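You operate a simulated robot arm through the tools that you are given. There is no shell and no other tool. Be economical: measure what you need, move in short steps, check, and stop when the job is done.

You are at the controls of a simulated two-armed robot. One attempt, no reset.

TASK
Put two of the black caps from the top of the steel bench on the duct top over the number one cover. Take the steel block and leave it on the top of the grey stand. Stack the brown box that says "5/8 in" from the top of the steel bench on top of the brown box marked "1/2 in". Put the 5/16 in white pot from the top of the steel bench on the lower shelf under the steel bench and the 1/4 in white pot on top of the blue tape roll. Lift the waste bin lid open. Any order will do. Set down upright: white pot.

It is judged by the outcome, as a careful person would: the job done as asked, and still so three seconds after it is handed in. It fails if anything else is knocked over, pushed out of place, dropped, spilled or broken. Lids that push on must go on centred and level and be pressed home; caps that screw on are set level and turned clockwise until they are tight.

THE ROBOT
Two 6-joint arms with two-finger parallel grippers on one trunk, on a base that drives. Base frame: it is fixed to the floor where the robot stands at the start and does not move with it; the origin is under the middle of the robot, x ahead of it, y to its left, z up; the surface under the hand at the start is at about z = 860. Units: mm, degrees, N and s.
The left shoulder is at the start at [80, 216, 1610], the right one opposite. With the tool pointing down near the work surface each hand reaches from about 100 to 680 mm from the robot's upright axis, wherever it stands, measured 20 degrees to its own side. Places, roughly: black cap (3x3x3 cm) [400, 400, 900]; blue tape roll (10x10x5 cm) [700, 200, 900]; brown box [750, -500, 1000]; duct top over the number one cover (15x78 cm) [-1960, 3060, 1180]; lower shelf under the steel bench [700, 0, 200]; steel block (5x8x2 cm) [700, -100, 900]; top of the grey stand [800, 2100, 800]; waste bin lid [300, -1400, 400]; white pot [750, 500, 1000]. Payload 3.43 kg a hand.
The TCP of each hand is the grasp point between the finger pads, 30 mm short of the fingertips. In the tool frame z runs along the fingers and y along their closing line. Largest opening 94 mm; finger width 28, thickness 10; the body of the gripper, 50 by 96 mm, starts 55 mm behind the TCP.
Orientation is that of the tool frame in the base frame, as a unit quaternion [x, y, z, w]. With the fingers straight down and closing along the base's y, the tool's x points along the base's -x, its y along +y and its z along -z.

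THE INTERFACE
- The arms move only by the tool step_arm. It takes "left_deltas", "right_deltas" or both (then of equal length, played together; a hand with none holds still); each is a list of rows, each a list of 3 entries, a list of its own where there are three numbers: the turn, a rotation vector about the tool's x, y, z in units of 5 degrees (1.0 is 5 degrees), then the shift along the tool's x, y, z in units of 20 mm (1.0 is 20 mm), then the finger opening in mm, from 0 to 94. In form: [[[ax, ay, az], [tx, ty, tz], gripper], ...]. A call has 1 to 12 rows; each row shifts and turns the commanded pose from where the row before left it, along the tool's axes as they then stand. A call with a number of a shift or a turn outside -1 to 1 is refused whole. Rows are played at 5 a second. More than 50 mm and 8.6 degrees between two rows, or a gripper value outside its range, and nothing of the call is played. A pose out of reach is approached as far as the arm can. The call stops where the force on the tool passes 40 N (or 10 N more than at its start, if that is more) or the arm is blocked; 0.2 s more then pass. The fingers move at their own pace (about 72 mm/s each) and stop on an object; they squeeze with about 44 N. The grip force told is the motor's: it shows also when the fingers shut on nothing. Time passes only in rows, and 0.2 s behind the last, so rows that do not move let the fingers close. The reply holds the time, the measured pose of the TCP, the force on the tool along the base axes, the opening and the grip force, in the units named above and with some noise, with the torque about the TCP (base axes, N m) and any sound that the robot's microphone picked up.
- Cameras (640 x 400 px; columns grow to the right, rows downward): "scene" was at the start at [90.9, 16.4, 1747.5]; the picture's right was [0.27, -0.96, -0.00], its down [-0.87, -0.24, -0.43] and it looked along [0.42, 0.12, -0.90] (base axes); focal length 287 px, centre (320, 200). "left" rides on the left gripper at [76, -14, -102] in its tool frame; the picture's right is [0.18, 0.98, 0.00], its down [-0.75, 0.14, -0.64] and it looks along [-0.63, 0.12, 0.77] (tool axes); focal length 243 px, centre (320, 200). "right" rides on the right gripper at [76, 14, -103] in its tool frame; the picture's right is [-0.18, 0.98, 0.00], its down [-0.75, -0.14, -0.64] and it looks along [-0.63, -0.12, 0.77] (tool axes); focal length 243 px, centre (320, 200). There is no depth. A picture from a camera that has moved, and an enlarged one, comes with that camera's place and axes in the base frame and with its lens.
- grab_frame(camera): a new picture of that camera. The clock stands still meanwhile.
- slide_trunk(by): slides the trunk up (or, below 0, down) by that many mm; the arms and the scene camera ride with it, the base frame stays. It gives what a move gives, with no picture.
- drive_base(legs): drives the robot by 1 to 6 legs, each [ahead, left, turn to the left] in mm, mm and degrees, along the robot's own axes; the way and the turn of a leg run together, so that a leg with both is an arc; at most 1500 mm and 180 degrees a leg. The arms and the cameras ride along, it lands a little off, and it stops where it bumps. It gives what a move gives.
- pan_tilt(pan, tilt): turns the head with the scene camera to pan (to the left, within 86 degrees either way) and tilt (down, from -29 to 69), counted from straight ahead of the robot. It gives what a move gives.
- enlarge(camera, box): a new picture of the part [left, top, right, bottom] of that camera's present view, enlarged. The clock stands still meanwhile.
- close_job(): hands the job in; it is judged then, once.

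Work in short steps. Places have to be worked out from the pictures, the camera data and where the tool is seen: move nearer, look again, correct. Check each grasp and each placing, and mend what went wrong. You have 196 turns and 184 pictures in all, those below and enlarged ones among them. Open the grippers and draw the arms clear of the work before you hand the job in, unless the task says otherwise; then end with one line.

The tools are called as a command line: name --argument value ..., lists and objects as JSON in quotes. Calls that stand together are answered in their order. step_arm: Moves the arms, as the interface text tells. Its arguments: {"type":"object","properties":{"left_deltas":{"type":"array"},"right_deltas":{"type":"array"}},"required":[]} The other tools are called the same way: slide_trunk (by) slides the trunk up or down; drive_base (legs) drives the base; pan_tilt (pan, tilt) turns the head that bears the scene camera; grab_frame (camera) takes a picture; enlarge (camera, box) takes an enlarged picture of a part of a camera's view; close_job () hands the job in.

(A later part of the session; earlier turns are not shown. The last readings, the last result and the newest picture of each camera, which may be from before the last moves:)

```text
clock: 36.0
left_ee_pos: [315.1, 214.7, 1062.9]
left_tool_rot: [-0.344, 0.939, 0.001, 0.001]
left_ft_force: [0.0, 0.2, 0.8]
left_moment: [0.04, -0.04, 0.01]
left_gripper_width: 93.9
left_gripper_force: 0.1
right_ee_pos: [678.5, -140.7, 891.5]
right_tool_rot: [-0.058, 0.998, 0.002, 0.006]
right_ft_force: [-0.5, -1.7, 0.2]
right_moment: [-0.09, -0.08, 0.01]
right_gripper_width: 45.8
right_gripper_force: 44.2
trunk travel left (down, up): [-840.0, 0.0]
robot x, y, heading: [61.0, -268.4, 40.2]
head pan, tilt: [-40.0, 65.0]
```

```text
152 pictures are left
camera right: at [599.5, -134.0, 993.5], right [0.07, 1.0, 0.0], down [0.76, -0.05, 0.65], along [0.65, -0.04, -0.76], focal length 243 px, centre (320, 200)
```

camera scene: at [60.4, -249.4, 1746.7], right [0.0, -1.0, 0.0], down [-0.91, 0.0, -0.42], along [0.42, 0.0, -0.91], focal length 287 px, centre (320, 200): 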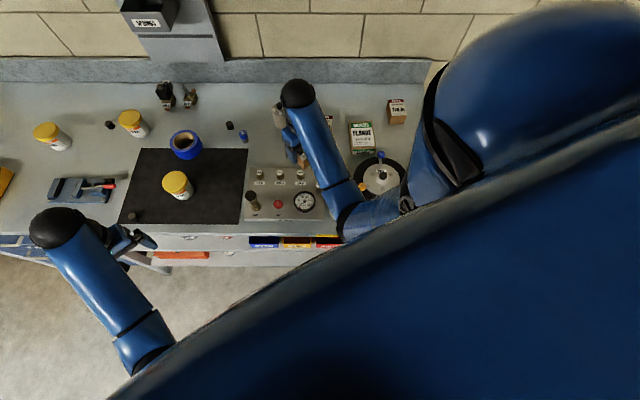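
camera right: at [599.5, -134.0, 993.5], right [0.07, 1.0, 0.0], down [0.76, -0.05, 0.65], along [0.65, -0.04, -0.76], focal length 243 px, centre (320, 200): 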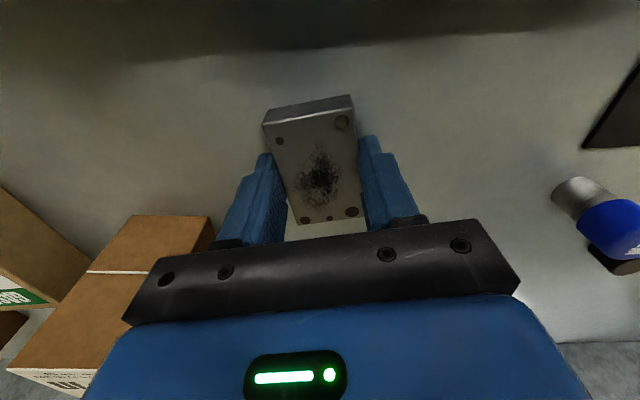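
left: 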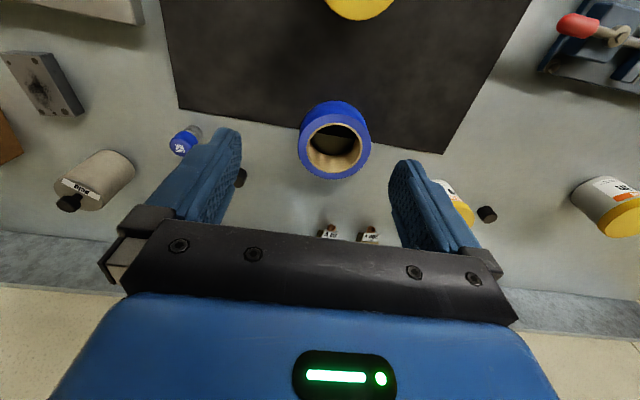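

The block is gripped (45.8 mm). I lift it.

step_arm --right_deltas '[[[0, 0, 0], [0, 0, -1], 30], [[0, 0, 0], [0, 0, -1], 30], [[0, 0, 0], [0, 0, -1], 30], [[0, 0, 0], [0, 0, -1], 30], [[0, 0, 0], [0, 0, -1], 30], [[0, 0, 0], [1, 0, -1], 30], [[0, 0, 0], [1, 0, -1], 30], [[0, 0, 0], [1, 0, -1], 30], [[0, 0, 0], [1, 0, 0], 30], [[0, 0, 0], [1, 0, 0], 30]]'

grab_frame --camera "right"

drive_base --legs '[[-137, 115, 0], [0, 0, -40]]'

pan_tilt --pan 0 --tilt 55

grab_frame --camera "scene"

```text
clock: 38.2
left_ee_pos: [313.9, 213.6, 1062.0]
left_tool_rot: [-0.344, 0.939, 0.0, 0.001]
left_ft_force: [-0.4, -0.3, -0.5]
left_moment: [-0.02, -0.01, 0.0]
left_gripper_width: 94.0
left_gripper_force: 0.1
right_ee_pos: [574.9, -151.3, 1051.4]
right_tool_rot: [-0.058, 0.998, 0.001, 0.006]
right_ft_force: [0.3, 0.4, -5.0]
right_moment: [0.01, 0.01, 0.01]
right_gripper_width: 45.6
right_gripper_force: 44.2
trunk travel left (down, up): [-840.0, 0.0]
robot x, y, heading: [61.9, -270.4, 40.1]
head pan, tilt: [-40.0, 65.0]
```

```text
151 pictures are left
camera right: at [497.6, -145.5, 1152.9], right [0.07, 1.0, 0.0], down [0.76, -0.05, 0.65], along [0.65, -0.04, -0.76], focal length 243 px, centre (320, 200)
```

right: 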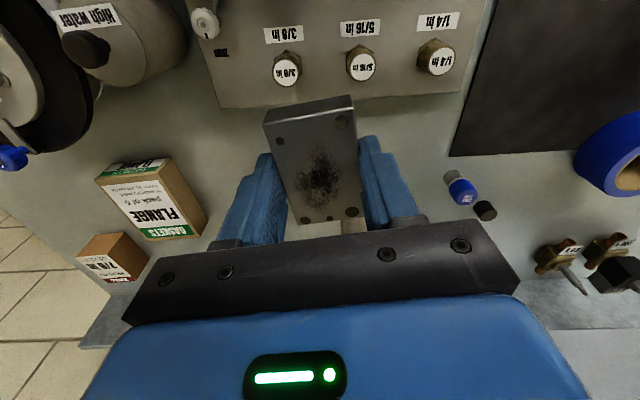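

```text
clock: 41.5
left_ee_pos: [388.6, -59.2, 1061.1]
left_tool_rot: [-0.003, 1.0, 0.001, 0.002]
left_ft_force: [-0.3, 0.2, -0.5]
left_moment: [-0.01, 0.01, -0.01]
left_gripper_width: 94.1
left_gripper_force: 0.1
right_ee_pos: [353.8, -509.0, 1051.2]
right_tool_rot: [0.284, 0.959, -0.001, 0.005]
right_ft_force: [0.2, 0.2, -4.1]
right_moment: [0.02, 0.03, 0.03]
right_gripper_width: 45.4
right_gripper_force: 43.8
trunk travel left (down, up): [-840.0, 0.0]
robot x, y, heading: [-114.8, -267.5, 0.2]
head pan, tilt: [-40.0, 65.0]
```

```text
clock: 42.6
left_ee_pos: [388.0, -61.3, 1063.3]
left_tool_rot: [-0.004, 1.0, 0.0, 0.002]
left_ft_force: [-0.3, 0.0, 0.6]
left_moment: [-0.02, 0.02, -0.04]
left_gripper_width: 94.2
left_gripper_force: 0.0
right_ee_pos: [353.8, -508.8, 1050.5]
right_tool_rot: [0.285, 0.959, -0.001, 0.006]
right_ft_force: [-0.2, -0.1, -4.9]
right_moment: [0.0, -0.01, 0.01]
right_gripper_width: 45.4
right_gripper_force: 44.0
trunk travel left (down, up): [-840.0, 0.0]
robot x, y, heading: [-116.2, -268.8, 0.4]
head pan, tilt: [0.0, 55.0]
```

```text
150 pictures are left
camera scene: at [-11.3, -269.2, 1758.3], right [0.01, -1.0, 0.0], down [-0.82, 0.0, -0.57], along [0.57, 0.0, -0.82], focal length 287 px, centre (320, 200)
```

scene: 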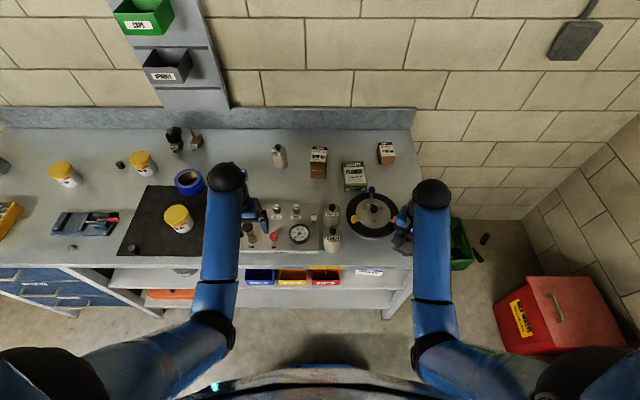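

The block is held safely. I check the bench's right end again, where the scrap bin should stand.

enlarge --camera "scene" --box '[340, 150, 540, 300]'

grab_frame --camera "right"

```text
2.67 times, centred on (440, 225) of scene
camera zoom: at [-11.3, -269.2, 1758.3], right [0.01, -1.0, 0.0], down [-0.82, 0.0, -0.57], along [0.57, 0.0, -0.82], focal length 765 px, centre (0, 133)
```

zoom: 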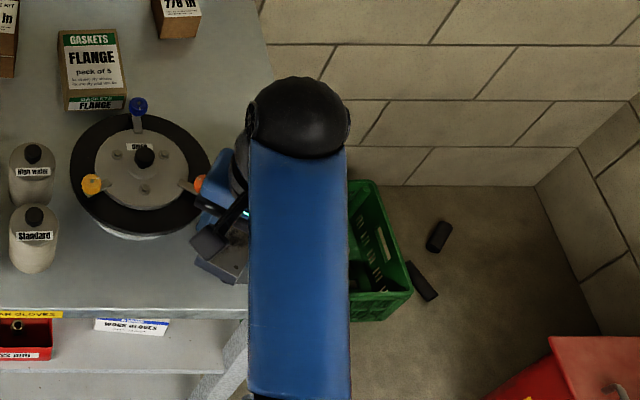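

```text
148 pictures are left
camera right: at [297.6, -453.8, 1152.3], right [0.69, 0.72, 0.0], down [0.55, -0.53, 0.65], along [0.47, -0.45, -0.76], focal length 243 px, centre (320, 200)
```

right: 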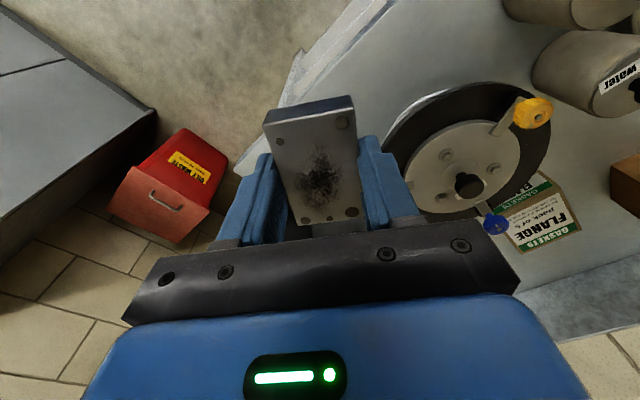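

The hand itself may be hiding the bin in both views. I drive left, away from it, and look back.

drive_base --legs '[[0, 700, 0]]'

pan_tilt --pan -30 --tilt 40

grab_frame --camera "scene"

pan_tilt --pan 50 --tilt 35

grab_frame --camera "scene"

```text
clock: 46.4
left_ee_pos: [381.2, 638.0, 1062.8]
left_tool_rot: [-0.004, 1.0, 0.001, 0.002]
left_ft_force: [-0.8, 0.2, 0.5]
left_moment: [-0.01, 0.02, -0.02]
left_gripper_width: 94.3
left_gripper_force: 0.2
right_ee_pos: [350.5, 189.8, 1049.9]
right_tool_rot: [0.284, 0.959, 0.0, 0.006]
right_ft_force: [0.7, 0.0, -4.4]
right_moment: [0.03, 0.02, -0.04]
right_gripper_width: 45.9
right_gripper_force: 44.1
trunk travel left (down, up): [-840.0, 0.0]
robot x, y, heading: [-122.2, 432.3, 0.2]
head pan, tilt: [0.0, 55.0]
```

```text
clock: 47.4
left_ee_pos: [382.4, 640.0, 1061.1]
left_tool_rot: [-0.004, 1.0, 0.0, 0.002]
left_ft_force: [1.7, -0.9, 0.4]
left_moment: [0.0, -0.01, 0.0]
left_gripper_width: 93.9
left_gripper_force: 0.1
right_ee_pos: [350.4, 192.6, 1050.6]
right_tool_rot: [0.284, 0.959, -0.001, 0.006]
right_ft_force: [-0.6, 0.1, -3.9]
right_moment: [0.01, 0.01, -0.01]
right_gripper_width: 45.6
right_gripper_force: 44.4
trunk travel left (down, up): [-840.0, 0.0]
robot x, y, heading: [-120.3, 431.4, 0.6]
head pan, tilt: [-30.0, 40.0]
```

```text
147 pictures are left
camera scene: at [-14.4, 388.6, 1778.9], right [-0.49, -0.87, 0.0], down [-0.56, 0.32, -0.77], along [0.67, -0.38, -0.64], focal length 287 px, centre (320, 200)
```

scene: 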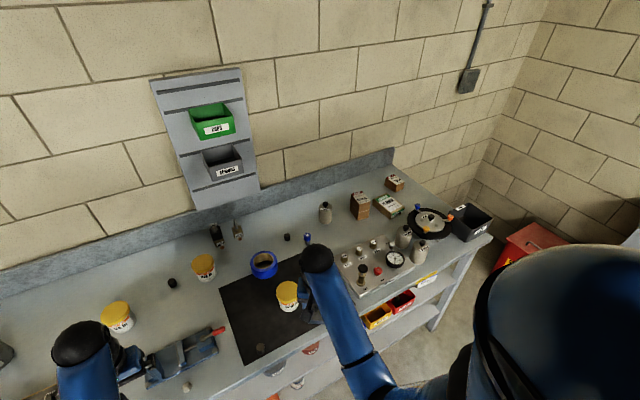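

```text
clock: 48.9
left_ee_pos: [382.1, 638.8, 1062.0]
left_tool_rot: [-0.005, 1.0, 0.0, 0.0]
left_ft_force: [-0.4, 0.4, -0.5]
left_moment: [0.02, 0.0, 0.03]
left_gripper_width: 94.2
left_gripper_force: 0.1
right_ee_pos: [350.4, 190.6, 1050.2]
right_tool_rot: [0.284, 0.959, 0.0, 0.006]
right_ft_force: [0.1, 0.1, -4.0]
right_moment: [-0.01, -0.03, 0.0]
right_gripper_width: 45.9
right_gripper_force: 43.3
trunk travel left (down, up): [-840.0, 0.0]
robot x, y, heading: [-122.7, 428.4, 0.3]
head pan, tilt: [50.0, 35.0]
```

```text
146 pictures are left
camera scene: at [-32.4, 497.5, 1786.5], right [0.77, -0.64, 0.0], down [-0.37, -0.44, -0.82], along [0.52, 0.63, -0.57], focal length 287 px, centre (320, 200)
```

scene: 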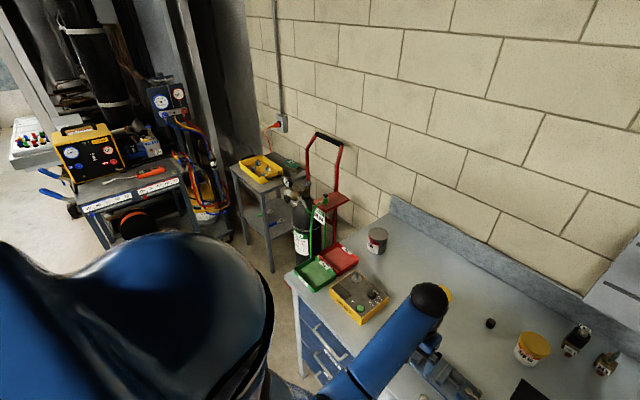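

The scrap bin is where it was, good. The stand's front edge is at about x = 640, y from 1880 to 2330; I drive left along the aisle towards it.

drive_base --legs '[[0, 1450, 0]]'

pan_tilt --pan 0 --tilt 45

grab_frame --camera "scene"

```text
clock: 56.2
left_ee_pos: [380.0, 2091.1, 1062.3]
left_tool_rot: [0.001, 1.0, 0.001, 0.002]
left_ft_force: [-0.7, 0.5, -0.1]
left_moment: [-0.01, 0.01, -0.01]
left_gripper_width: 94.0
left_gripper_force: 0.0
right_ee_pos: [342.9, 1643.4, 1050.3]
right_tool_rot: [0.289, 0.957, 0.0, 0.005]
right_ft_force: [0.0, -0.6, -5.7]
right_moment: [0.0, 0.03, -0.03]
right_gripper_width: 46.0
right_gripper_force: 44.1
trunk travel left (down, up): [-840.0, 0.0]
robot x, y, heading: [-123.9, 1886.9, -0.3]
head pan, tilt: [50.0, 35.0]
```

```text
clock: 57.3
left_ee_pos: [380.9, 2091.2, 1061.3]
left_tool_rot: [0.001, 1.0, 0.0, 0.002]
left_ft_force: [0.6, -0.1, 0.3]
left_moment: [-0.01, 0.0, -0.01]
left_gripper_width: 93.8
left_gripper_force: 0.1
right_ee_pos: [342.0, 1643.3, 1050.0]
right_tool_rot: [0.29, 0.957, -0.001, 0.006]
right_ft_force: [-0.4, -0.5, -3.7]
right_moment: [-0.01, 0.03, 0.01]
right_gripper_width: 45.5
right_gripper_force: 44.1
trunk travel left (down, up): [-840.0, 0.0]
robot x, y, heading: [-126.9, 1888.9, -0.0]
head pan, tilt: [0.0, 45.0]
```

```text
145 pictures are left
camera scene: at [-11.1, 1887.5, 1771.7], right [0.0, -1.0, 0.0], down [-0.71, 0.0, -0.71], along [0.71, 0.0, -0.71], focal length 287 px, centre (320, 200)
```

scene: 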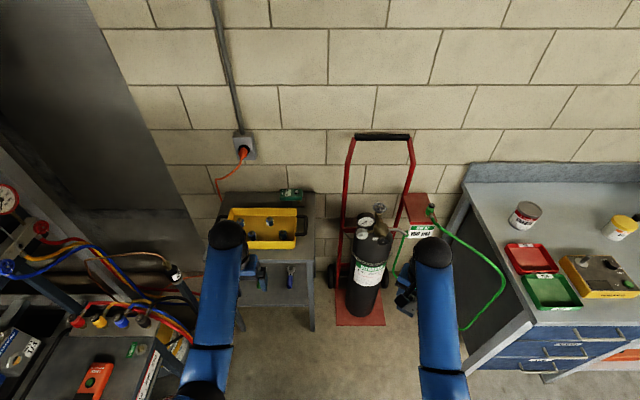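

I enlarge the stand to find free room on its top.

enlarge --camera "scene" --box '[190, 170, 350, 340]'

```text
2.35 times, centred on (270, 255) of scene
camera zoom: at [-11.1, 1887.5, 1771.7], right [0.0, -1.0, 0.0], down [-0.71, 0.0, -0.71], along [0.71, 0.0, -0.71], focal length 675 px, centre (438, 71)
```

zoom: 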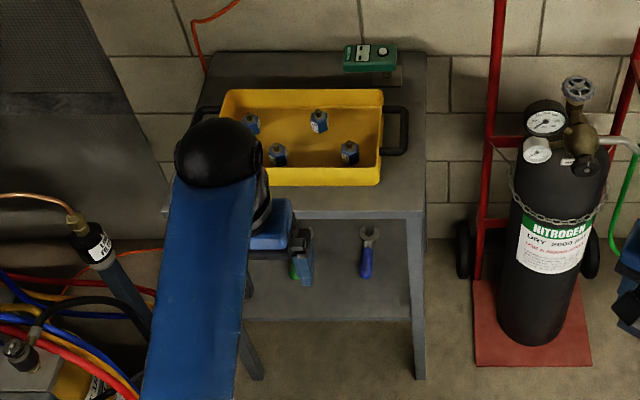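

The front right corner of the stand, about x 622–740 and y 1915–1985, is free beside the yellow tray. I drive nearer and square the block with the stand.

drive_base --legs '[[310, 90, 0]]'

step_arm --right_deltas '[[[0, 0, -0.9], [0, 0, 0], 30], [[0, 0, -1], [0, 0, 0], 30], [[0, 0, -1], [0, 0, 0], 30], [[0, 0, -1], [0, 0, 0], 30], [[0, 0, -1], [0, 0, 0], 30], [[0, 0, -1], [0, 0, 0], 30], [[0, 0, -0.9], [0, 0, 0], 30]]'

pan_tilt --pan 0 --tilt 69

grab_frame --camera "scene"

grab_frame --camera "right"

```text
clock: 59.5
left_ee_pos: [688.6, 2182.5, 1063.9]
left_tool_rot: [0.0, 1.0, 0.0, 0.003]
left_ft_force: [-0.6, 0.2, 1.3]
left_moment: [0.0, 0.01, -0.01]
left_gripper_width: 93.8
left_gripper_force: 0.1
right_ee_pos: [651.2, 1733.1, 1050.9]
right_tool_rot: [0.289, 0.957, 0.0, 0.006]
right_ft_force: [0.2, -0.5, -4.4]
right_moment: [0.0, 0.0, -0.03]
right_gripper_width: 45.7
right_gripper_force: 44.0
trunk travel left (down, up): [-840.0, 0.0]
robot x, y, heading: [187.6, 1976.0, -0.3]
head pan, tilt: [0.0, 45.0]
```

```text
clock: 61.1
left_ee_pos: [689.8, 2181.3, 1062.1]
left_tool_rot: [0.001, 1.0, 0.0, 0.002]
left_ft_force: [-0.4, -0.1, 0.4]
left_moment: [0.05, 0.02, 0.03]
left_gripper_width: 93.9
left_gripper_force: 0.0
right_ee_pos: [654.6, 1733.6, 1050.2]
right_tool_rot: [-0.004, 1.0, -0.003, 0.005]
right_ft_force: [0.5, -0.7, -4.6]
right_moment: [-0.02, 0.03, -0.01]
right_gripper_width: 45.6
right_gripper_force: 43.3
trunk travel left (down, up): [-840.0, 0.0]
robot x, y, heading: [185.1, 1978.7, 0.1]
head pan, tilt: [0.0, 45.0]
```

```text
clock: 62.0
left_ee_pos: [691.7, 2182.4, 1062.4]
left_tool_rot: [0.001, 1.0, 0.001, 0.002]
left_ft_force: [-0.3, -0.6, 0.3]
left_moment: [0.0, 0.02, 0.01]
left_gripper_width: 93.9
left_gripper_force: 0.1
right_ee_pos: [652.9, 1734.8, 1050.5]
right_tool_rot: [-0.004, 1.0, -0.003, 0.005]
right_ft_force: [0.2, -0.5, -4.1]
right_moment: [-0.02, 0.0, 0.01]
right_gripper_width: 45.5
right_gripper_force: 43.2
trunk travel left (down, up): [-840.0, 0.0]
robot x, y, heading: [185.9, 1979.3, 0.1]
head pan, tilt: [0.0, 68.8]
```

```text
143 pictures are left
camera scene: at [274.3, 1977.4, 1742.9], right [0.0, -1.0, 0.0], down [-0.93, 0.0, -0.36], along [0.36, 0.0, -0.93], focal length 287 px, centre (320, 200)
```

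scene: 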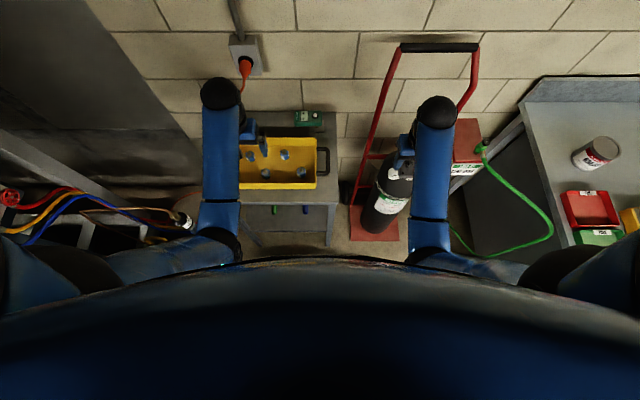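

```text
142 pictures are left
camera right: at [577.1, 1749.8, 1152.1], right [0.18, 0.98, 0.0], down [0.75, -0.13, 0.65], along [0.64, -0.12, -0.76], focal length 243 px, centre (320, 200)
```

right: 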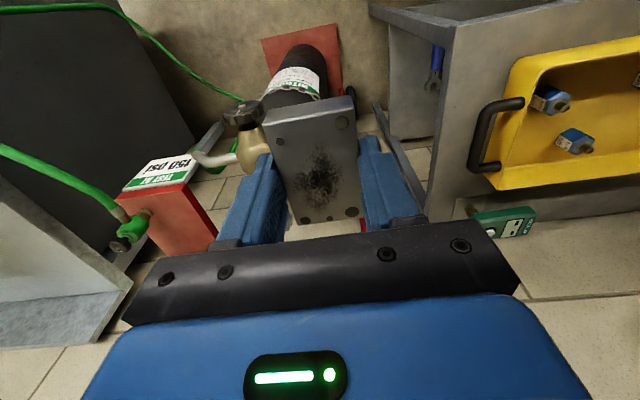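

I bring the block to the stand's front right corner, still high, to view the space from close by.

step_arm --right_deltas '[[[0, 0, 0], [0.3, 1, 0], 30], [[0, 0, 0], [0.3, 1, 0], 30], [[0, 0, 0], [0.3, 1, 0], 30], [[0, 0, 0], [0.3, 1, 0], 30], [[0, 0, 0], [0.3, 1, 0], 30], [[0, 0, 0], [0.3, 1, 0], 30], [[0, 0, 0], [0.3, 1, 0], 30], [[0, 0, 0], [0.3, 1, 0], 30], [[0, 0, 0], [0, 1, 0], 30]]'

grab_frame --camera "right"

```text
clock: 64.0
left_ee_pos: [691.7, 2184.3, 1061.3]
left_tool_rot: [0.001, 1.0, 0.0, 0.002]
left_ft_force: [-0.4, -0.1, 0.2]
left_moment: [0.02, -0.01, -0.02]
left_gripper_width: 94.1
left_gripper_force: 0.0
right_ee_pos: [605.3, 1915.0, 1048.1]
right_tool_rot: [-0.003, 1.0, -0.002, 0.005]
right_ft_force: [-0.6, -0.2, -5.2]
right_moment: [0.0, 0.01, 0.01]
right_gripper_width: 45.7
right_gripper_force: 44.3
trunk travel left (down, up): [-840.0, 0.0]
robot x, y, heading: [188.3, 1977.2, -0.1]
head pan, tilt: [0.0, 68.8]
```

```text
141 pictures are left
camera right: at [527.8, 1930.8, 1150.7], right [0.18, 0.98, 0.0], down [0.75, -0.13, 0.65], along [0.64, -0.12, -0.76], focal length 243 px, centre (320, 200)
```

right: 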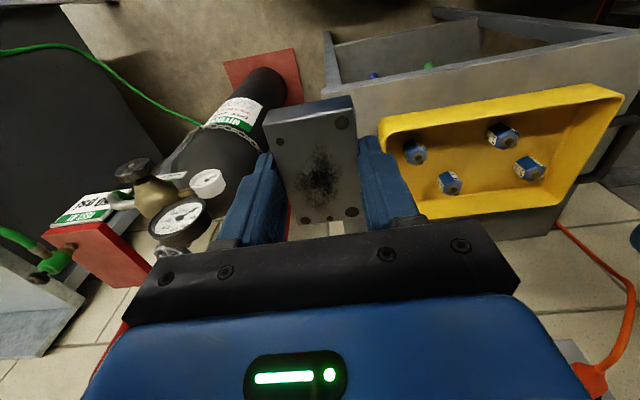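

The two views together put the stand top lower than I thought, at about z = 750, with its corner near (648, 1920) and the tray's rim near (700, 1990). I check the arrangement with the scene camera.

enlarge --camera "scene" --box '[220, 90, 400, 240]'

```text
2.67 times, centred on (310, 165) of scene
camera zoom: at [274.3, 1978.7, 1742.8], right [0.0, -1.0, 0.0], down [-0.93, 0.0, -0.36], along [0.36, 0.0, -0.93], focal length 765 px, centre (347, 293)
```

zoom: 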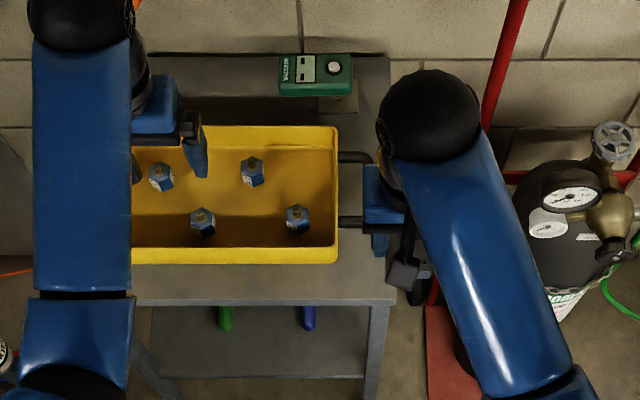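

The free corner is about x 654–748, y 1911–1989. I aim the block's centre at (697, 1946) and descend partway.

step_arm --right_deltas '[[[0, 0, 0], [-0.92, 0.31, 0], 30], [[0, 0, 0], [-0.92, 0.31, 0], 30], [[0, 0, 0], [-0.92, 0.31, 0], 30], [[0, 0, 0], [-0.92, 0.31, 0], 30], [[0, 0, 0], [-0.92, 0.31, 0], 30], [[0, 0, 0], [0, 0, 1], 30], [[0, 0, 0], [0, 0, 1], 30], [[0, 0, 0], [0, 0, 1], 30], [[0, 0, 0], [0, 0, 1], 30], [[0, 0, 0], [0, 0, 1], 30], [[0, 0, 0], [0, 0, 1], 30], [[0, 0, 0], [0, 0, 1], 30]]'

grab_frame --camera "right"

enlarge --camera "scene" --box '[260, 100, 410, 220]'

```text
clock: 66.6
left_ee_pos: [690.9, 2183.3, 1061.4]
left_tool_rot: [0.001, 1.0, 0.0, 0.0]
left_ft_force: [-0.5, -0.4, -0.2]
left_moment: [0.0, -0.03, 0.06]
left_gripper_width: 94.1
left_gripper_force: 0.0
right_ee_pos: [698.0, 1944.8, 909.6]
right_tool_rot: [-0.003, 1.0, -0.003, 0.005]
right_ft_force: [0.0, 0.0, -4.4]
right_moment: [0.0, 0.03, 0.01]
right_gripper_width: 45.6
right_gripper_force: 44.2
trunk travel left (down, up): [-840.0, 0.0]
robot x, y, heading: [182.5, 1978.6, -0.3]
head pan, tilt: [0.0, 68.8]
```

```text
139 pictures are left
camera right: at [620.6, 1960.8, 1010.9], right [0.18, 0.98, 0.0], down [0.75, -0.13, 0.65], along [0.64, -0.12, -0.76], focal length 243 px, centre (320, 200)
```

right: 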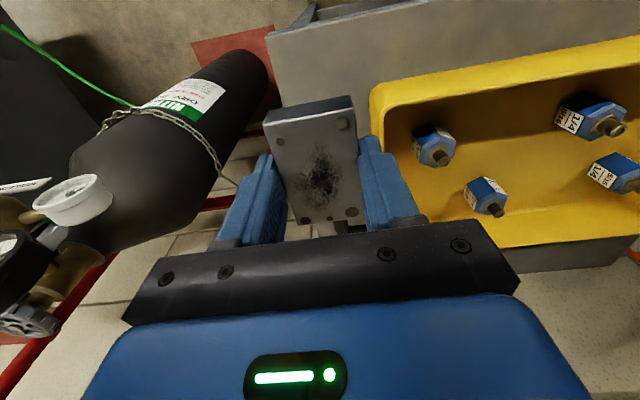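

```text
3.33 times, centred on (335, 160) of scene
camera zoom: at [274.8, 1977.9, 1742.8], right [0.0, -1.0, 0.0], down [-0.93, 0.0, -0.36], along [0.36, 0.0, -0.93], focal length 956 px, centre (270, 333)
```

zoom: 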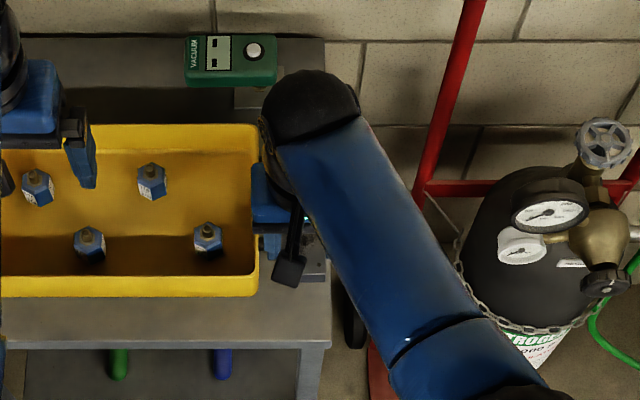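

The clearances agree (stand edge y about 1905, tray rim 1991). I go down 80 mm and check beside the tray rim.

step_arm --right_deltas '[[[0, 0, 0], [0, 0, 1], 30], [[0, 0, 0], [0, 0, 1], 30], [[0, 0, 0], [0, 0, 1], 30], [[0, 0, 0], [0, 0, 1], 30]]'

grab_frame --camera "right"

```text
clock: 67.6
left_ee_pos: [684.6, 2182.5, 1065.1]
left_tool_rot: [0.001, 1.0, 0.0, 0.004]
left_ft_force: [-0.3, 0.6, -0.1]
left_moment: [-0.01, -0.02, 0.01]
left_gripper_width: 93.9
left_gripper_force: 0.0
right_ee_pos: [692.4, 1945.3, 833.4]
right_tool_rot: [-0.003, 1.0, -0.002, 0.006]
right_ft_force: [-9.0, -1.1, 22.0]
right_moment: [0.56, 0.27, 0.14]
right_gripper_width: 46.1
right_gripper_force: 38.2
trunk travel left (down, up): [-840.0, 0.0]
robot x, y, heading: [186.4, 1978.2, -0.2]
head pan, tilt: [0.0, 68.8]
```

```text
137 pictures are left
camera right: at [615.4, 1960.3, 934.6], right [0.18, 0.98, 0.0], down [0.75, -0.13, 0.65], along [0.64, -0.12, -0.76], focal length 243 px, centre (320, 200)
```

right: 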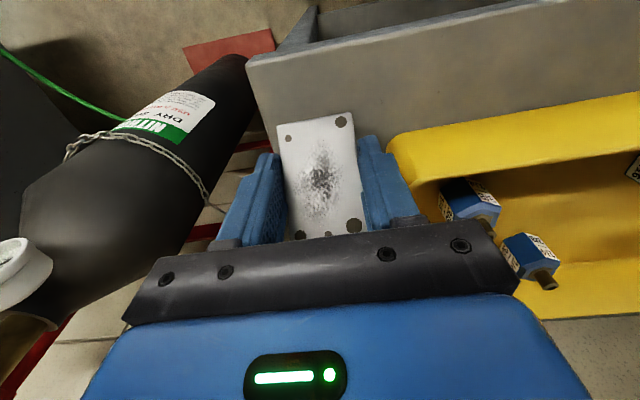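

Contact came at TCP 833, so the stand top is at z = 800 after all, and the block's far end has met the tray's handle (at x about 716) and been tipped a little. I lift 30 mm, come back 22 mm and look.

step_arm --right_deltas '[[[0, 0, 0], [0, 0, -1], 30], [[0, 0, 0], [0, 0, -1], 30], [[0, 0, 0], [1, 0, 0], 30], [[0, 0, 0], [0, 0, 0], 30]]'

grab_frame --camera "right"

enlarge --camera "scene" --box '[260, 100, 410, 220]'

```text
clock: 68.6
left_ee_pos: [691.6, 2181.7, 1060.7]
left_tool_rot: [0.001, 1.0, 0.001, 0.0]
left_ft_force: [-0.3, 0.4, -0.9]
left_moment: [-0.01, 0.02, 0.0]
left_gripper_width: 94.1
left_gripper_force: 0.1
right_ee_pos: [678.9, 1944.8, 868.4]
right_tool_rot: [-0.003, 1.0, -0.003, 0.005]
right_ft_force: [1.1, -0.3, -5.3]
right_moment: [-0.01, 0.03, 0.02]
right_gripper_width: 45.7
right_gripper_force: 43.4
trunk travel left (down, up): [-840.0, 0.0]
robot x, y, heading: [187.4, 1975.0, -0.0]
head pan, tilt: [0.0, 68.8]
```

```text
136 pictures are left
camera right: at [602.1, 1960.1, 970.7], right [0.18, 0.98, 0.0], down [0.75, -0.13, 0.65], along [0.64, -0.12, -0.76], focal length 243 px, centre (320, 200)
```

right: 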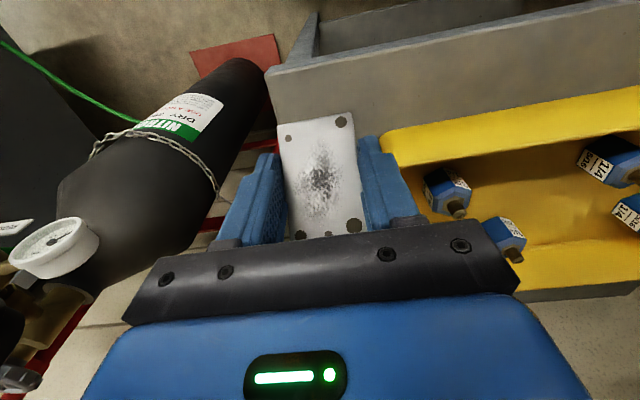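

```text
3.33 times, centred on (335, 160) of scene
camera zoom: at [276.3, 1977.6, 1742.7], right [0.0, -1.0, 0.0], down [-0.93, 0.0, -0.36], along [0.36, 0.0, -0.93], focal length 956 px, centre (270, 333)
```

zoom: 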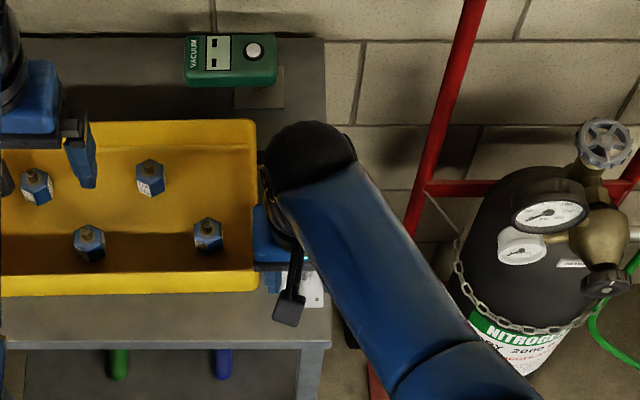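

The handle tipped the block a good deal (about 30 degrees, far end up). I raise a little and pitch the hand forward 30 degrees so that the block comes back to level.

step_arm --right_deltas '[[[0, 0, 0], [0, 0.15, -1], 30], [[0, 1, 0], [0, 0, 0], 30], [[0, 1, 0], [0, 0, 0], 30], [[0, 1, 0], [0, 0, 0], 30], [[0, 1, 0], [0, 0, 0], 30], [[0, 1, 0], [0, 0, 0], 30], [[0, 1, 0], [0, 0, 0], 30]]'

enlarge --camera "scene" --box '[290, 130, 380, 200]'

grab_frame --camera "right"

```text
clock: 70.2
left_ee_pos: [691.3, 2181.5, 1061.8]
left_tool_rot: [0.001, 1.0, 0.001, 0.002]
left_ft_force: [0.2, 0.3, -0.7]
left_moment: [0.0, -0.03, 0.01]
left_gripper_width: 94.0
left_gripper_force: 0.1
right_ee_pos: [653.7, 1936.8, 911.1]
right_tool_rot: [-0.003, 0.967, -0.003, -0.254]
right_ft_force: [-0.4, -0.3, -4.3]
right_moment: [0.0, -0.01, 0.01]
right_gripper_width: 45.9
right_gripper_force: 44.2
right hand out of reach, approached as far as the arm can: row 7
trunk travel left (down, up): [-840.0, 0.0]
robot x, y, heading: [185.5, 1980.4, -0.2]
head pan, tilt: [0.0, 68.8]
```

```text
5.71 times, centred on (335, 165) of scene
camera zoom: at [273.1, 1976.8, 1743.0], right [0.0, -1.0, 0.0], down [-0.93, 0.0, -0.36], along [0.36, 0.0, -0.93], focal length 1640 px, centre (234, 400)
```

zoom: 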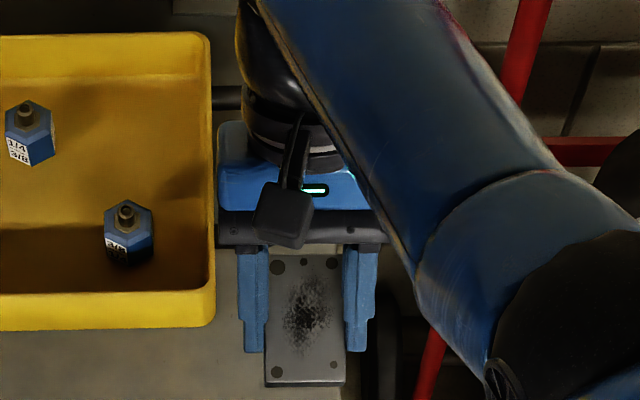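

```text
133 pictures are left
camera right: at [638.1, 1952.7, 1037.7], right [0.15, 0.98, -0.09], down [0.97, -0.13, 0.19], along [0.17, -0.12, -0.98], focal length 243 px, centre (320, 200)
```

right: 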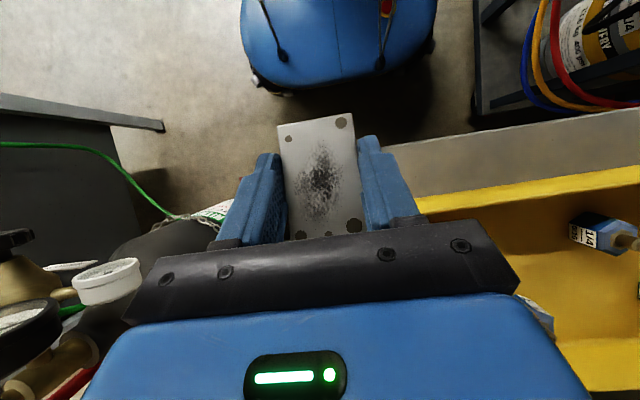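

The block is now within about 8 degrees of level. I move its centre to about (677, 1948) and come down 40 mm.

step_arm --right_deltas '[[[0, 0, 0], [-0.807, 0.183, 0.31], 30], [[0, 0, 0], [-0.807, 0.183, 0.31], 30], [[0, 0, 0], [-0.807, 0.183, 0.31], 30], [[0, 0.8, 0], [0, 0, 0], 30]]'

enlarge --camera "scene" --box '[290, 130, 380, 200]'

grab_frame --camera "right"

```text
clock: 71.2
left_ee_pos: [690.2, 2181.9, 1062.0]
left_tool_rot: [0.001, 1.0, 0.0, 0.002]
left_ft_force: [0.1, -0.4, 0.7]
left_moment: [0.01, 0.01, 0.01]
left_gripper_width: 94.1
left_gripper_force: 0.0
right_ee_pos: [649.3, 1931.9, 903.8]
right_tool_rot: [-0.002, 0.957, -0.003, -0.289]
right_ft_force: [-0.6, -0.3, -3.7]
right_moment: [0.0, -0.01, 0.01]
right_gripper_width: 45.6
right_gripper_force: 43.7
right hand out of reach, approached as far as the arm can: row 2, 3, 4
trunk travel left (down, up): [-840.0, 0.0]
robot x, y, heading: [184.2, 1976.2, -0.2]
head pan, tilt: [0.0, 68.8]
```

```text
5.71 times, centred on (335, 165) of scene
camera zoom: at [274.0, 1977.6, 1742.8], right [0.0, -1.0, 0.0], down [-0.93, 0.0, -0.36], along [0.36, 0.0, -0.93], focal length 1640 px, centre (234, 400)
```

zoom: 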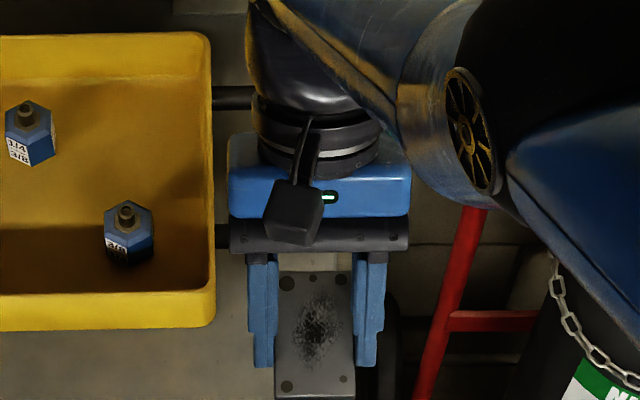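

```text
131 pictures are left
camera right: at [642.6, 1947.8, 1030.9], right [0.15, 0.98, -0.11], down [0.98, -0.13, 0.12], along [0.1, -0.12, -0.99], focal length 243 px, centre (320, 200)
```

right: 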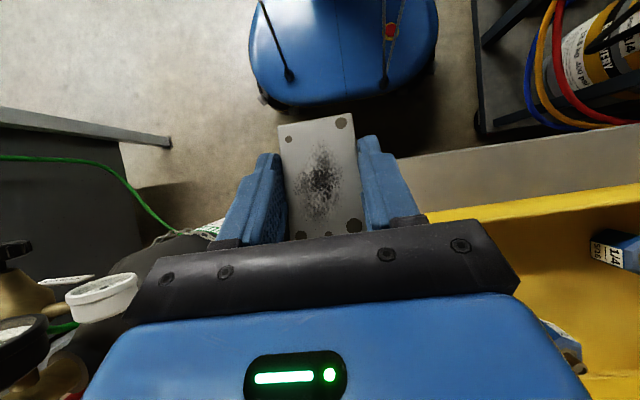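

The arm is at a limit in this pose, so I let the base and trunk make the small move instead: ahead 39 mm, left 16 mm, then the trunk down 45 mm.

drive_base --legs '[[39, 16, 0]]'

slide_trunk --by -45

enlarge --camera "scene" --box '[270, 120, 390, 220]'

grab_frame --camera "right"

```text
clock: 72.1
left_ee_pos: [721.5, 2194.9, 1066.6]
left_tool_rot: [0.001, 1.0, 0.001, 0.006]
left_ft_force: [-0.6, -0.3, 0.0]
left_moment: [-0.03, -0.04, 0.02]
left_gripper_width: 94.1
left_gripper_force: 0.0
right_ee_pos: [682.1, 1945.5, 907.6]
right_tool_rot: [-0.004, 0.958, -0.003, -0.286]
right_ft_force: [-0.5, -0.7, -4.1]
right_moment: [-0.02, -0.05, -0.01]
right_gripper_width: 46.0
right_gripper_force: 44.2
trunk travel left (down, up): [-840.0, 0.0]
robot x, y, heading: [221.5, 1992.1, -0.4]
head pan, tilt: [0.0, 68.8]
```

```text
clock: 72.9
left_ee_pos: [727.3, 2197.5, 1017.0]
left_tool_rot: [0.001, 1.0, -0.001, 0.002]
left_ft_force: [-0.7, 0.2, -0.5]
left_moment: [-0.01, 0.02, 0.0]
left_gripper_width: 94.0
left_gripper_force: 0.1
right_ee_pos: [685.5, 1946.4, 858.0]
right_tool_rot: [-0.002, 0.957, -0.005, -0.289]
right_ft_force: [0.2, 0.2, -3.6]
right_moment: [0.0, -0.01, 0.0]
right_gripper_width: 45.9
right_gripper_force: 44.2
trunk travel left (down, up): [-795.0, 45.0]
robot x, y, heading: [227.3, 1993.5, -0.1]
head pan, tilt: [0.0, 68.8]
```

```text
4.00 times, centred on (330, 170) of scene
camera zoom: at [310.9, 1992.7, 1698.0], right [0.0, -1.0, 0.0], down [-0.93, 0.0, -0.36], along [0.36, 0.0, -0.93], focal length 1148 px, centre (280, 320)
```

zoom: 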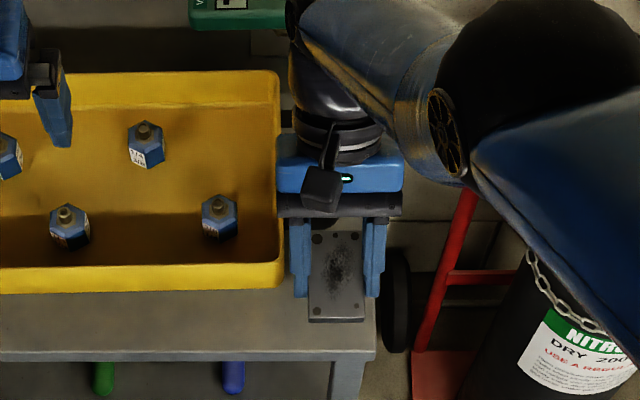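

```text
129 pictures are left
camera right: at [679.8, 1962.8, 986.2], right [0.15, 0.98, -0.11], down [0.98, -0.13, 0.12], along [0.1, -0.12, -0.99], focal length 243 px, centre (320, 200)
```

right: 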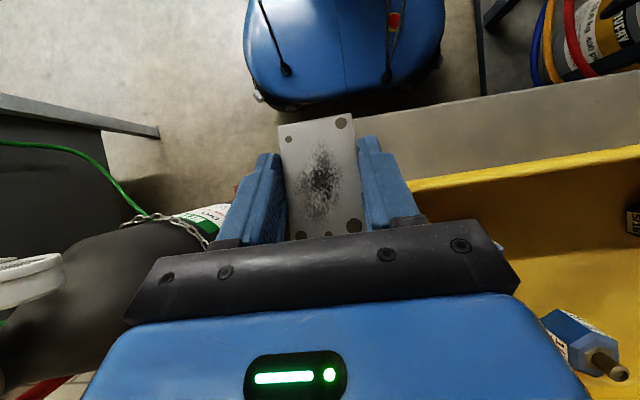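

The block will come down inside the stand's front right corner with some margin all round. I lower the trunk further in small steps.

slide_trunk --by -18

enlarge --camera "scene" --box '[290, 150, 380, 220]'

```text
clock: 73.6
left_ee_pos: [729.0, 2197.6, 998.9]
left_tool_rot: [0.001, 1.0, 0.0, 0.001]
left_ft_force: [0.7, 1.3, 0.8]
left_moment: [-0.02, -0.02, 0.01]
left_gripper_width: 94.1
left_gripper_force: 0.0
right_ee_pos: [687.3, 1946.4, 840.1]
right_tool_rot: [-0.004, 0.957, -0.005, -0.29]
right_ft_force: [-0.6, 0.1, -5.4]
right_moment: [0.0, -0.03, 0.05]
right_gripper_width: 45.8
right_gripper_force: 44.1
trunk travel left (down, up): [-777.0, 63.0]
robot x, y, heading: [224.2, 1991.3, 0.0]
head pan, tilt: [0.0, 68.8]
```

```text
5.71 times, centred on (335, 185) of scene
camera zoom: at [312.4, 1993.1, 1679.8], right [0.0, -1.0, 0.0], down [-0.93, 0.0, -0.36], along [0.36, 0.0, -0.93], focal length 1640 px, centre (234, 286)
```

zoom: 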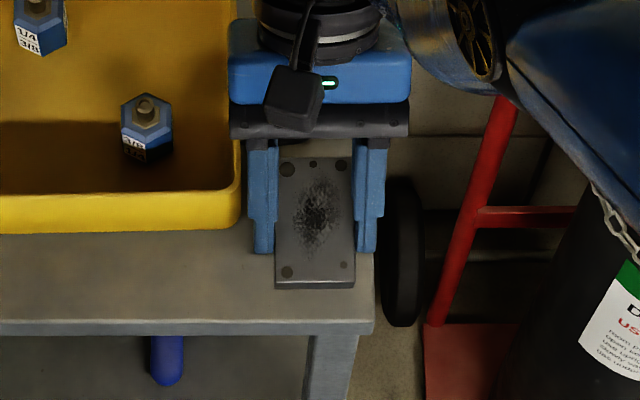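

Still free, and on course. I lower 8 mm more, then 5.

slide_trunk --by -8

slide_trunk --by -5

enlarge --camera "scene" --box '[290, 150, 380, 220]'

```text
clock: 74.2
left_ee_pos: [728.7, 2197.8, 989.6]
left_tool_rot: [0.0, 1.0, 0.0, 0.001]
left_ft_force: [-0.2, -0.2, 0.4]
left_moment: [0.04, 0.01, -0.05]
left_gripper_width: 93.7
left_gripper_force: 0.1
right_ee_pos: [687.2, 1947.7, 831.9]
right_tool_rot: [-0.003, 0.957, -0.004, -0.29]
right_ft_force: [-0.1, 0.8, -4.6]
right_moment: [0.02, 0.02, 0.0]
right_gripper_width: 45.8
right_gripper_force: 44.1
trunk travel left (down, up): [-769.0, 71.0]
robot x, y, heading: [227.4, 1993.8, -0.4]
head pan, tilt: [0.0, 68.8]
```

```text
clock: 74.7
left_ee_pos: [729.0, 2197.0, 985.4]
left_tool_rot: [0.0, 1.0, 0.0, 0.001]
left_ft_force: [0.0, 0.3, -1.5]
left_moment: [0.0, 0.0, 0.01]
left_gripper_width: 93.8
left_gripper_force: 0.2
right_ee_pos: [687.7, 1947.7, 827.0]
right_tool_rot: [-0.002, 0.957, -0.004, -0.29]
right_ft_force: [0.1, -0.5, -4.9]
right_moment: [0.01, 0.04, -0.02]
right_gripper_width: 45.7
right_gripper_force: 44.2
trunk travel left (down, up): [-764.0, 76.0]
robot x, y, heading: [224.0, 1995.9, -0.0]
head pan, tilt: [0.0, 68.8]
```

```text
5.71 times, centred on (335, 185) of scene
camera zoom: at [313.1, 1993.3, 1666.8], right [0.0, -1.0, 0.0], down [-0.93, 0.0, -0.36], along [0.36, 0.0, -0.93], focal length 1640 px, centre (234, 286)
```

zoom: 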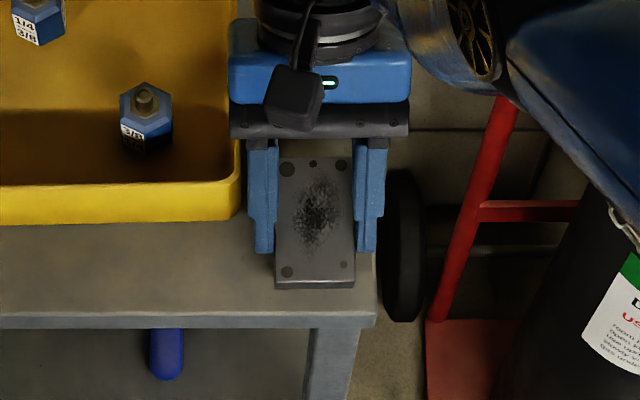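

No contact yet, so the top is lower than 800. I continue in small steps.

slide_trunk --by -8

slide_trunk --by -8

enlarge --camera "scene" --box '[290, 150, 380, 220]'

grab_frame --camera "right"

```text
clock: 75.3
left_ee_pos: [727.4, 2198.2, 978.4]
left_tool_rot: [0.001, 1.0, 0.001, 0.001]
left_ft_force: [-0.3, 0.3, -0.9]
left_moment: [-0.01, -0.02, -0.03]
left_gripper_width: 93.8
left_gripper_force: 0.1
right_ee_pos: [688.0, 1946.8, 819.8]
right_tool_rot: [-0.003, 0.957, -0.004, -0.289]
right_ft_force: [0.0, 0.2, -0.5]
right_moment: [0.12, 0.16, 0.04]
right_gripper_width: 45.7
right_gripper_force: 44.4
trunk travel left (down, up): [-756.0, 84.0]
robot x, y, heading: [224.7, 1994.4, 0.0]
head pan, tilt: [0.0, 68.8]
```

```text
clock: 75.8
left_ee_pos: [727.5, 2198.6, 971.6]
left_tool_rot: [0.001, 1.0, 0.0, 0.001]
left_ft_force: [-0.3, 0.0, 0.4]
left_moment: [0.03, 0.01, 0.01]
left_gripper_width: 94.1
left_gripper_force: 0.1
right_ee_pos: [686.3, 1947.5, 812.5]
right_tool_rot: [-0.002, 0.958, -0.004, -0.288]
right_ft_force: [1.1, -4.0, 30.5]
right_moment: [0.73, 0.11, -0.4]
right_gripper_width: 46.0
right_gripper_force: 19.2
trunk travel left (down, up): [-748.0, 92.0]
robot x, y, heading: [223.8, 1993.3, -0.4]
head pan, tilt: [0.0, 68.8]
```

```text
5.71 times, centred on (335, 185) of scene
camera zoom: at [309.9, 1992.9, 1651.1], right [0.0, -1.0, 0.0], down [-0.93, 0.0, -0.36], along [0.36, 0.0, -0.93], focal length 1640 px, centre (234, 286)
```

zoom: 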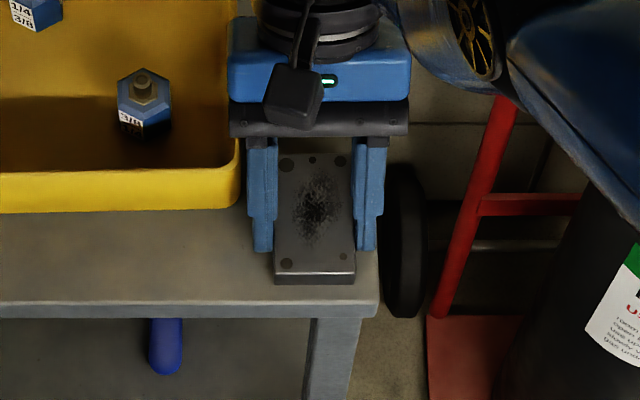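

```text
125 pictures are left
camera right: at [680.3, 1963.3, 940.2], right [0.15, 0.98, -0.11], down [0.98, -0.13, 0.12], along [0.1, -0.12, -0.99], focal length 243 px, centre (320, 200)
```

right: 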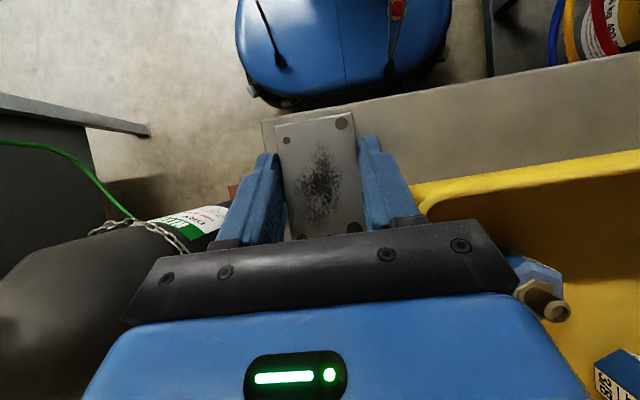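

The block has settled on the stand, with margin at the edges (wrist view). I ease the pressure by raising the trunk 3 mm and open the fingers a little.

slide_trunk --by 3

step_arm --right_deltas '[[[0, 0, 0], [0, 0, 0], 52], [[0, 0, 0], [0, 0, 0], 58], [[0, 0, 0], [0, 0, 0], 60]]'

enlarge --camera "scene" --box '[290, 150, 380, 220]'

grab_frame --camera "right"

```text
clock: 76.4
left_ee_pos: [729.3, 2199.0, 972.2]
left_tool_rot: [0.002, 1.0, 0.0, 0.002]
left_ft_force: [0.2, 0.0, 0.4]
left_moment: [0.0, -0.01, -0.03]
left_gripper_width: 94.0
left_gripper_force: 0.1
right_ee_pos: [685.5, 1946.5, 812.8]
right_tool_rot: [-0.003, 0.957, -0.005, -0.29]
right_ft_force: [1.9, 1.5, -1.0]
right_moment: [0.13, 0.0, -0.06]
right_gripper_width: 45.7
right_gripper_force: 44.0
trunk travel left (down, up): [-751.0, 89.0]
robot x, y, heading: [224.5, 1995.5, -0.2]
head pan, tilt: [0.0, 68.8]
```

```text
clock: 77.2
left_ee_pos: [728.7, 2197.7, 974.5]
left_tool_rot: [0.0, 1.0, 0.0, 0.002]
left_ft_force: [-0.4, 0.6, -0.6]
left_moment: [-0.01, -0.03, -0.01]
left_gripper_width: 94.0
left_gripper_force: 0.1
right_ee_pos: [687.3, 1947.2, 814.6]
right_tool_rot: [-0.003, 0.957, -0.005, -0.29]
right_ft_force: [-0.5, -2.8, -1.8]
right_moment: [0.02, -0.02, 0.04]
right_gripper_width: 58.2
right_gripper_force: 0.1
trunk travel left (down, up): [-751.0, 89.0]
robot x, y, heading: [222.2, 1995.6, -0.1]
head pan, tilt: [0.0, 68.8]
```

```text
5.71 times, centred on (335, 185) of scene
camera zoom: at [311.6, 1992.7, 1653.9], right [0.0, -1.0, 0.0], down [-0.93, 0.0, -0.36], along [0.36, 0.0, -0.93], focal length 1640 px, centre (234, 286)
```

zoom: 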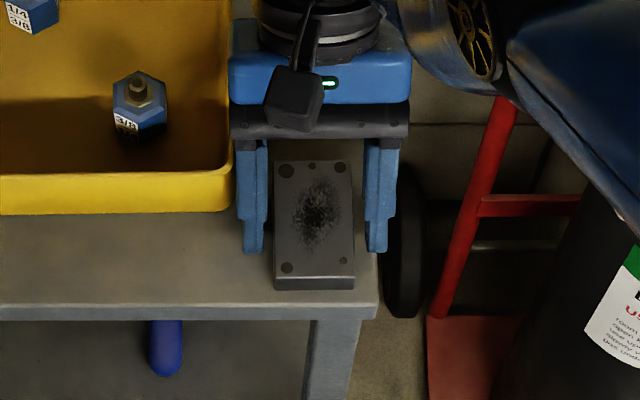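

```text
123 pictures are left
camera right: at [680.4, 1962.7, 942.0], right [0.15, 0.98, -0.11], down [0.98, -0.13, 0.12], along [0.1, -0.12, -0.99], focal length 243 px, centre (320, 200)
```

right: 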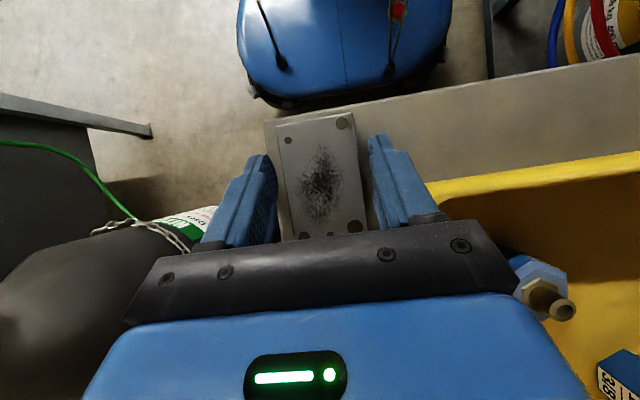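

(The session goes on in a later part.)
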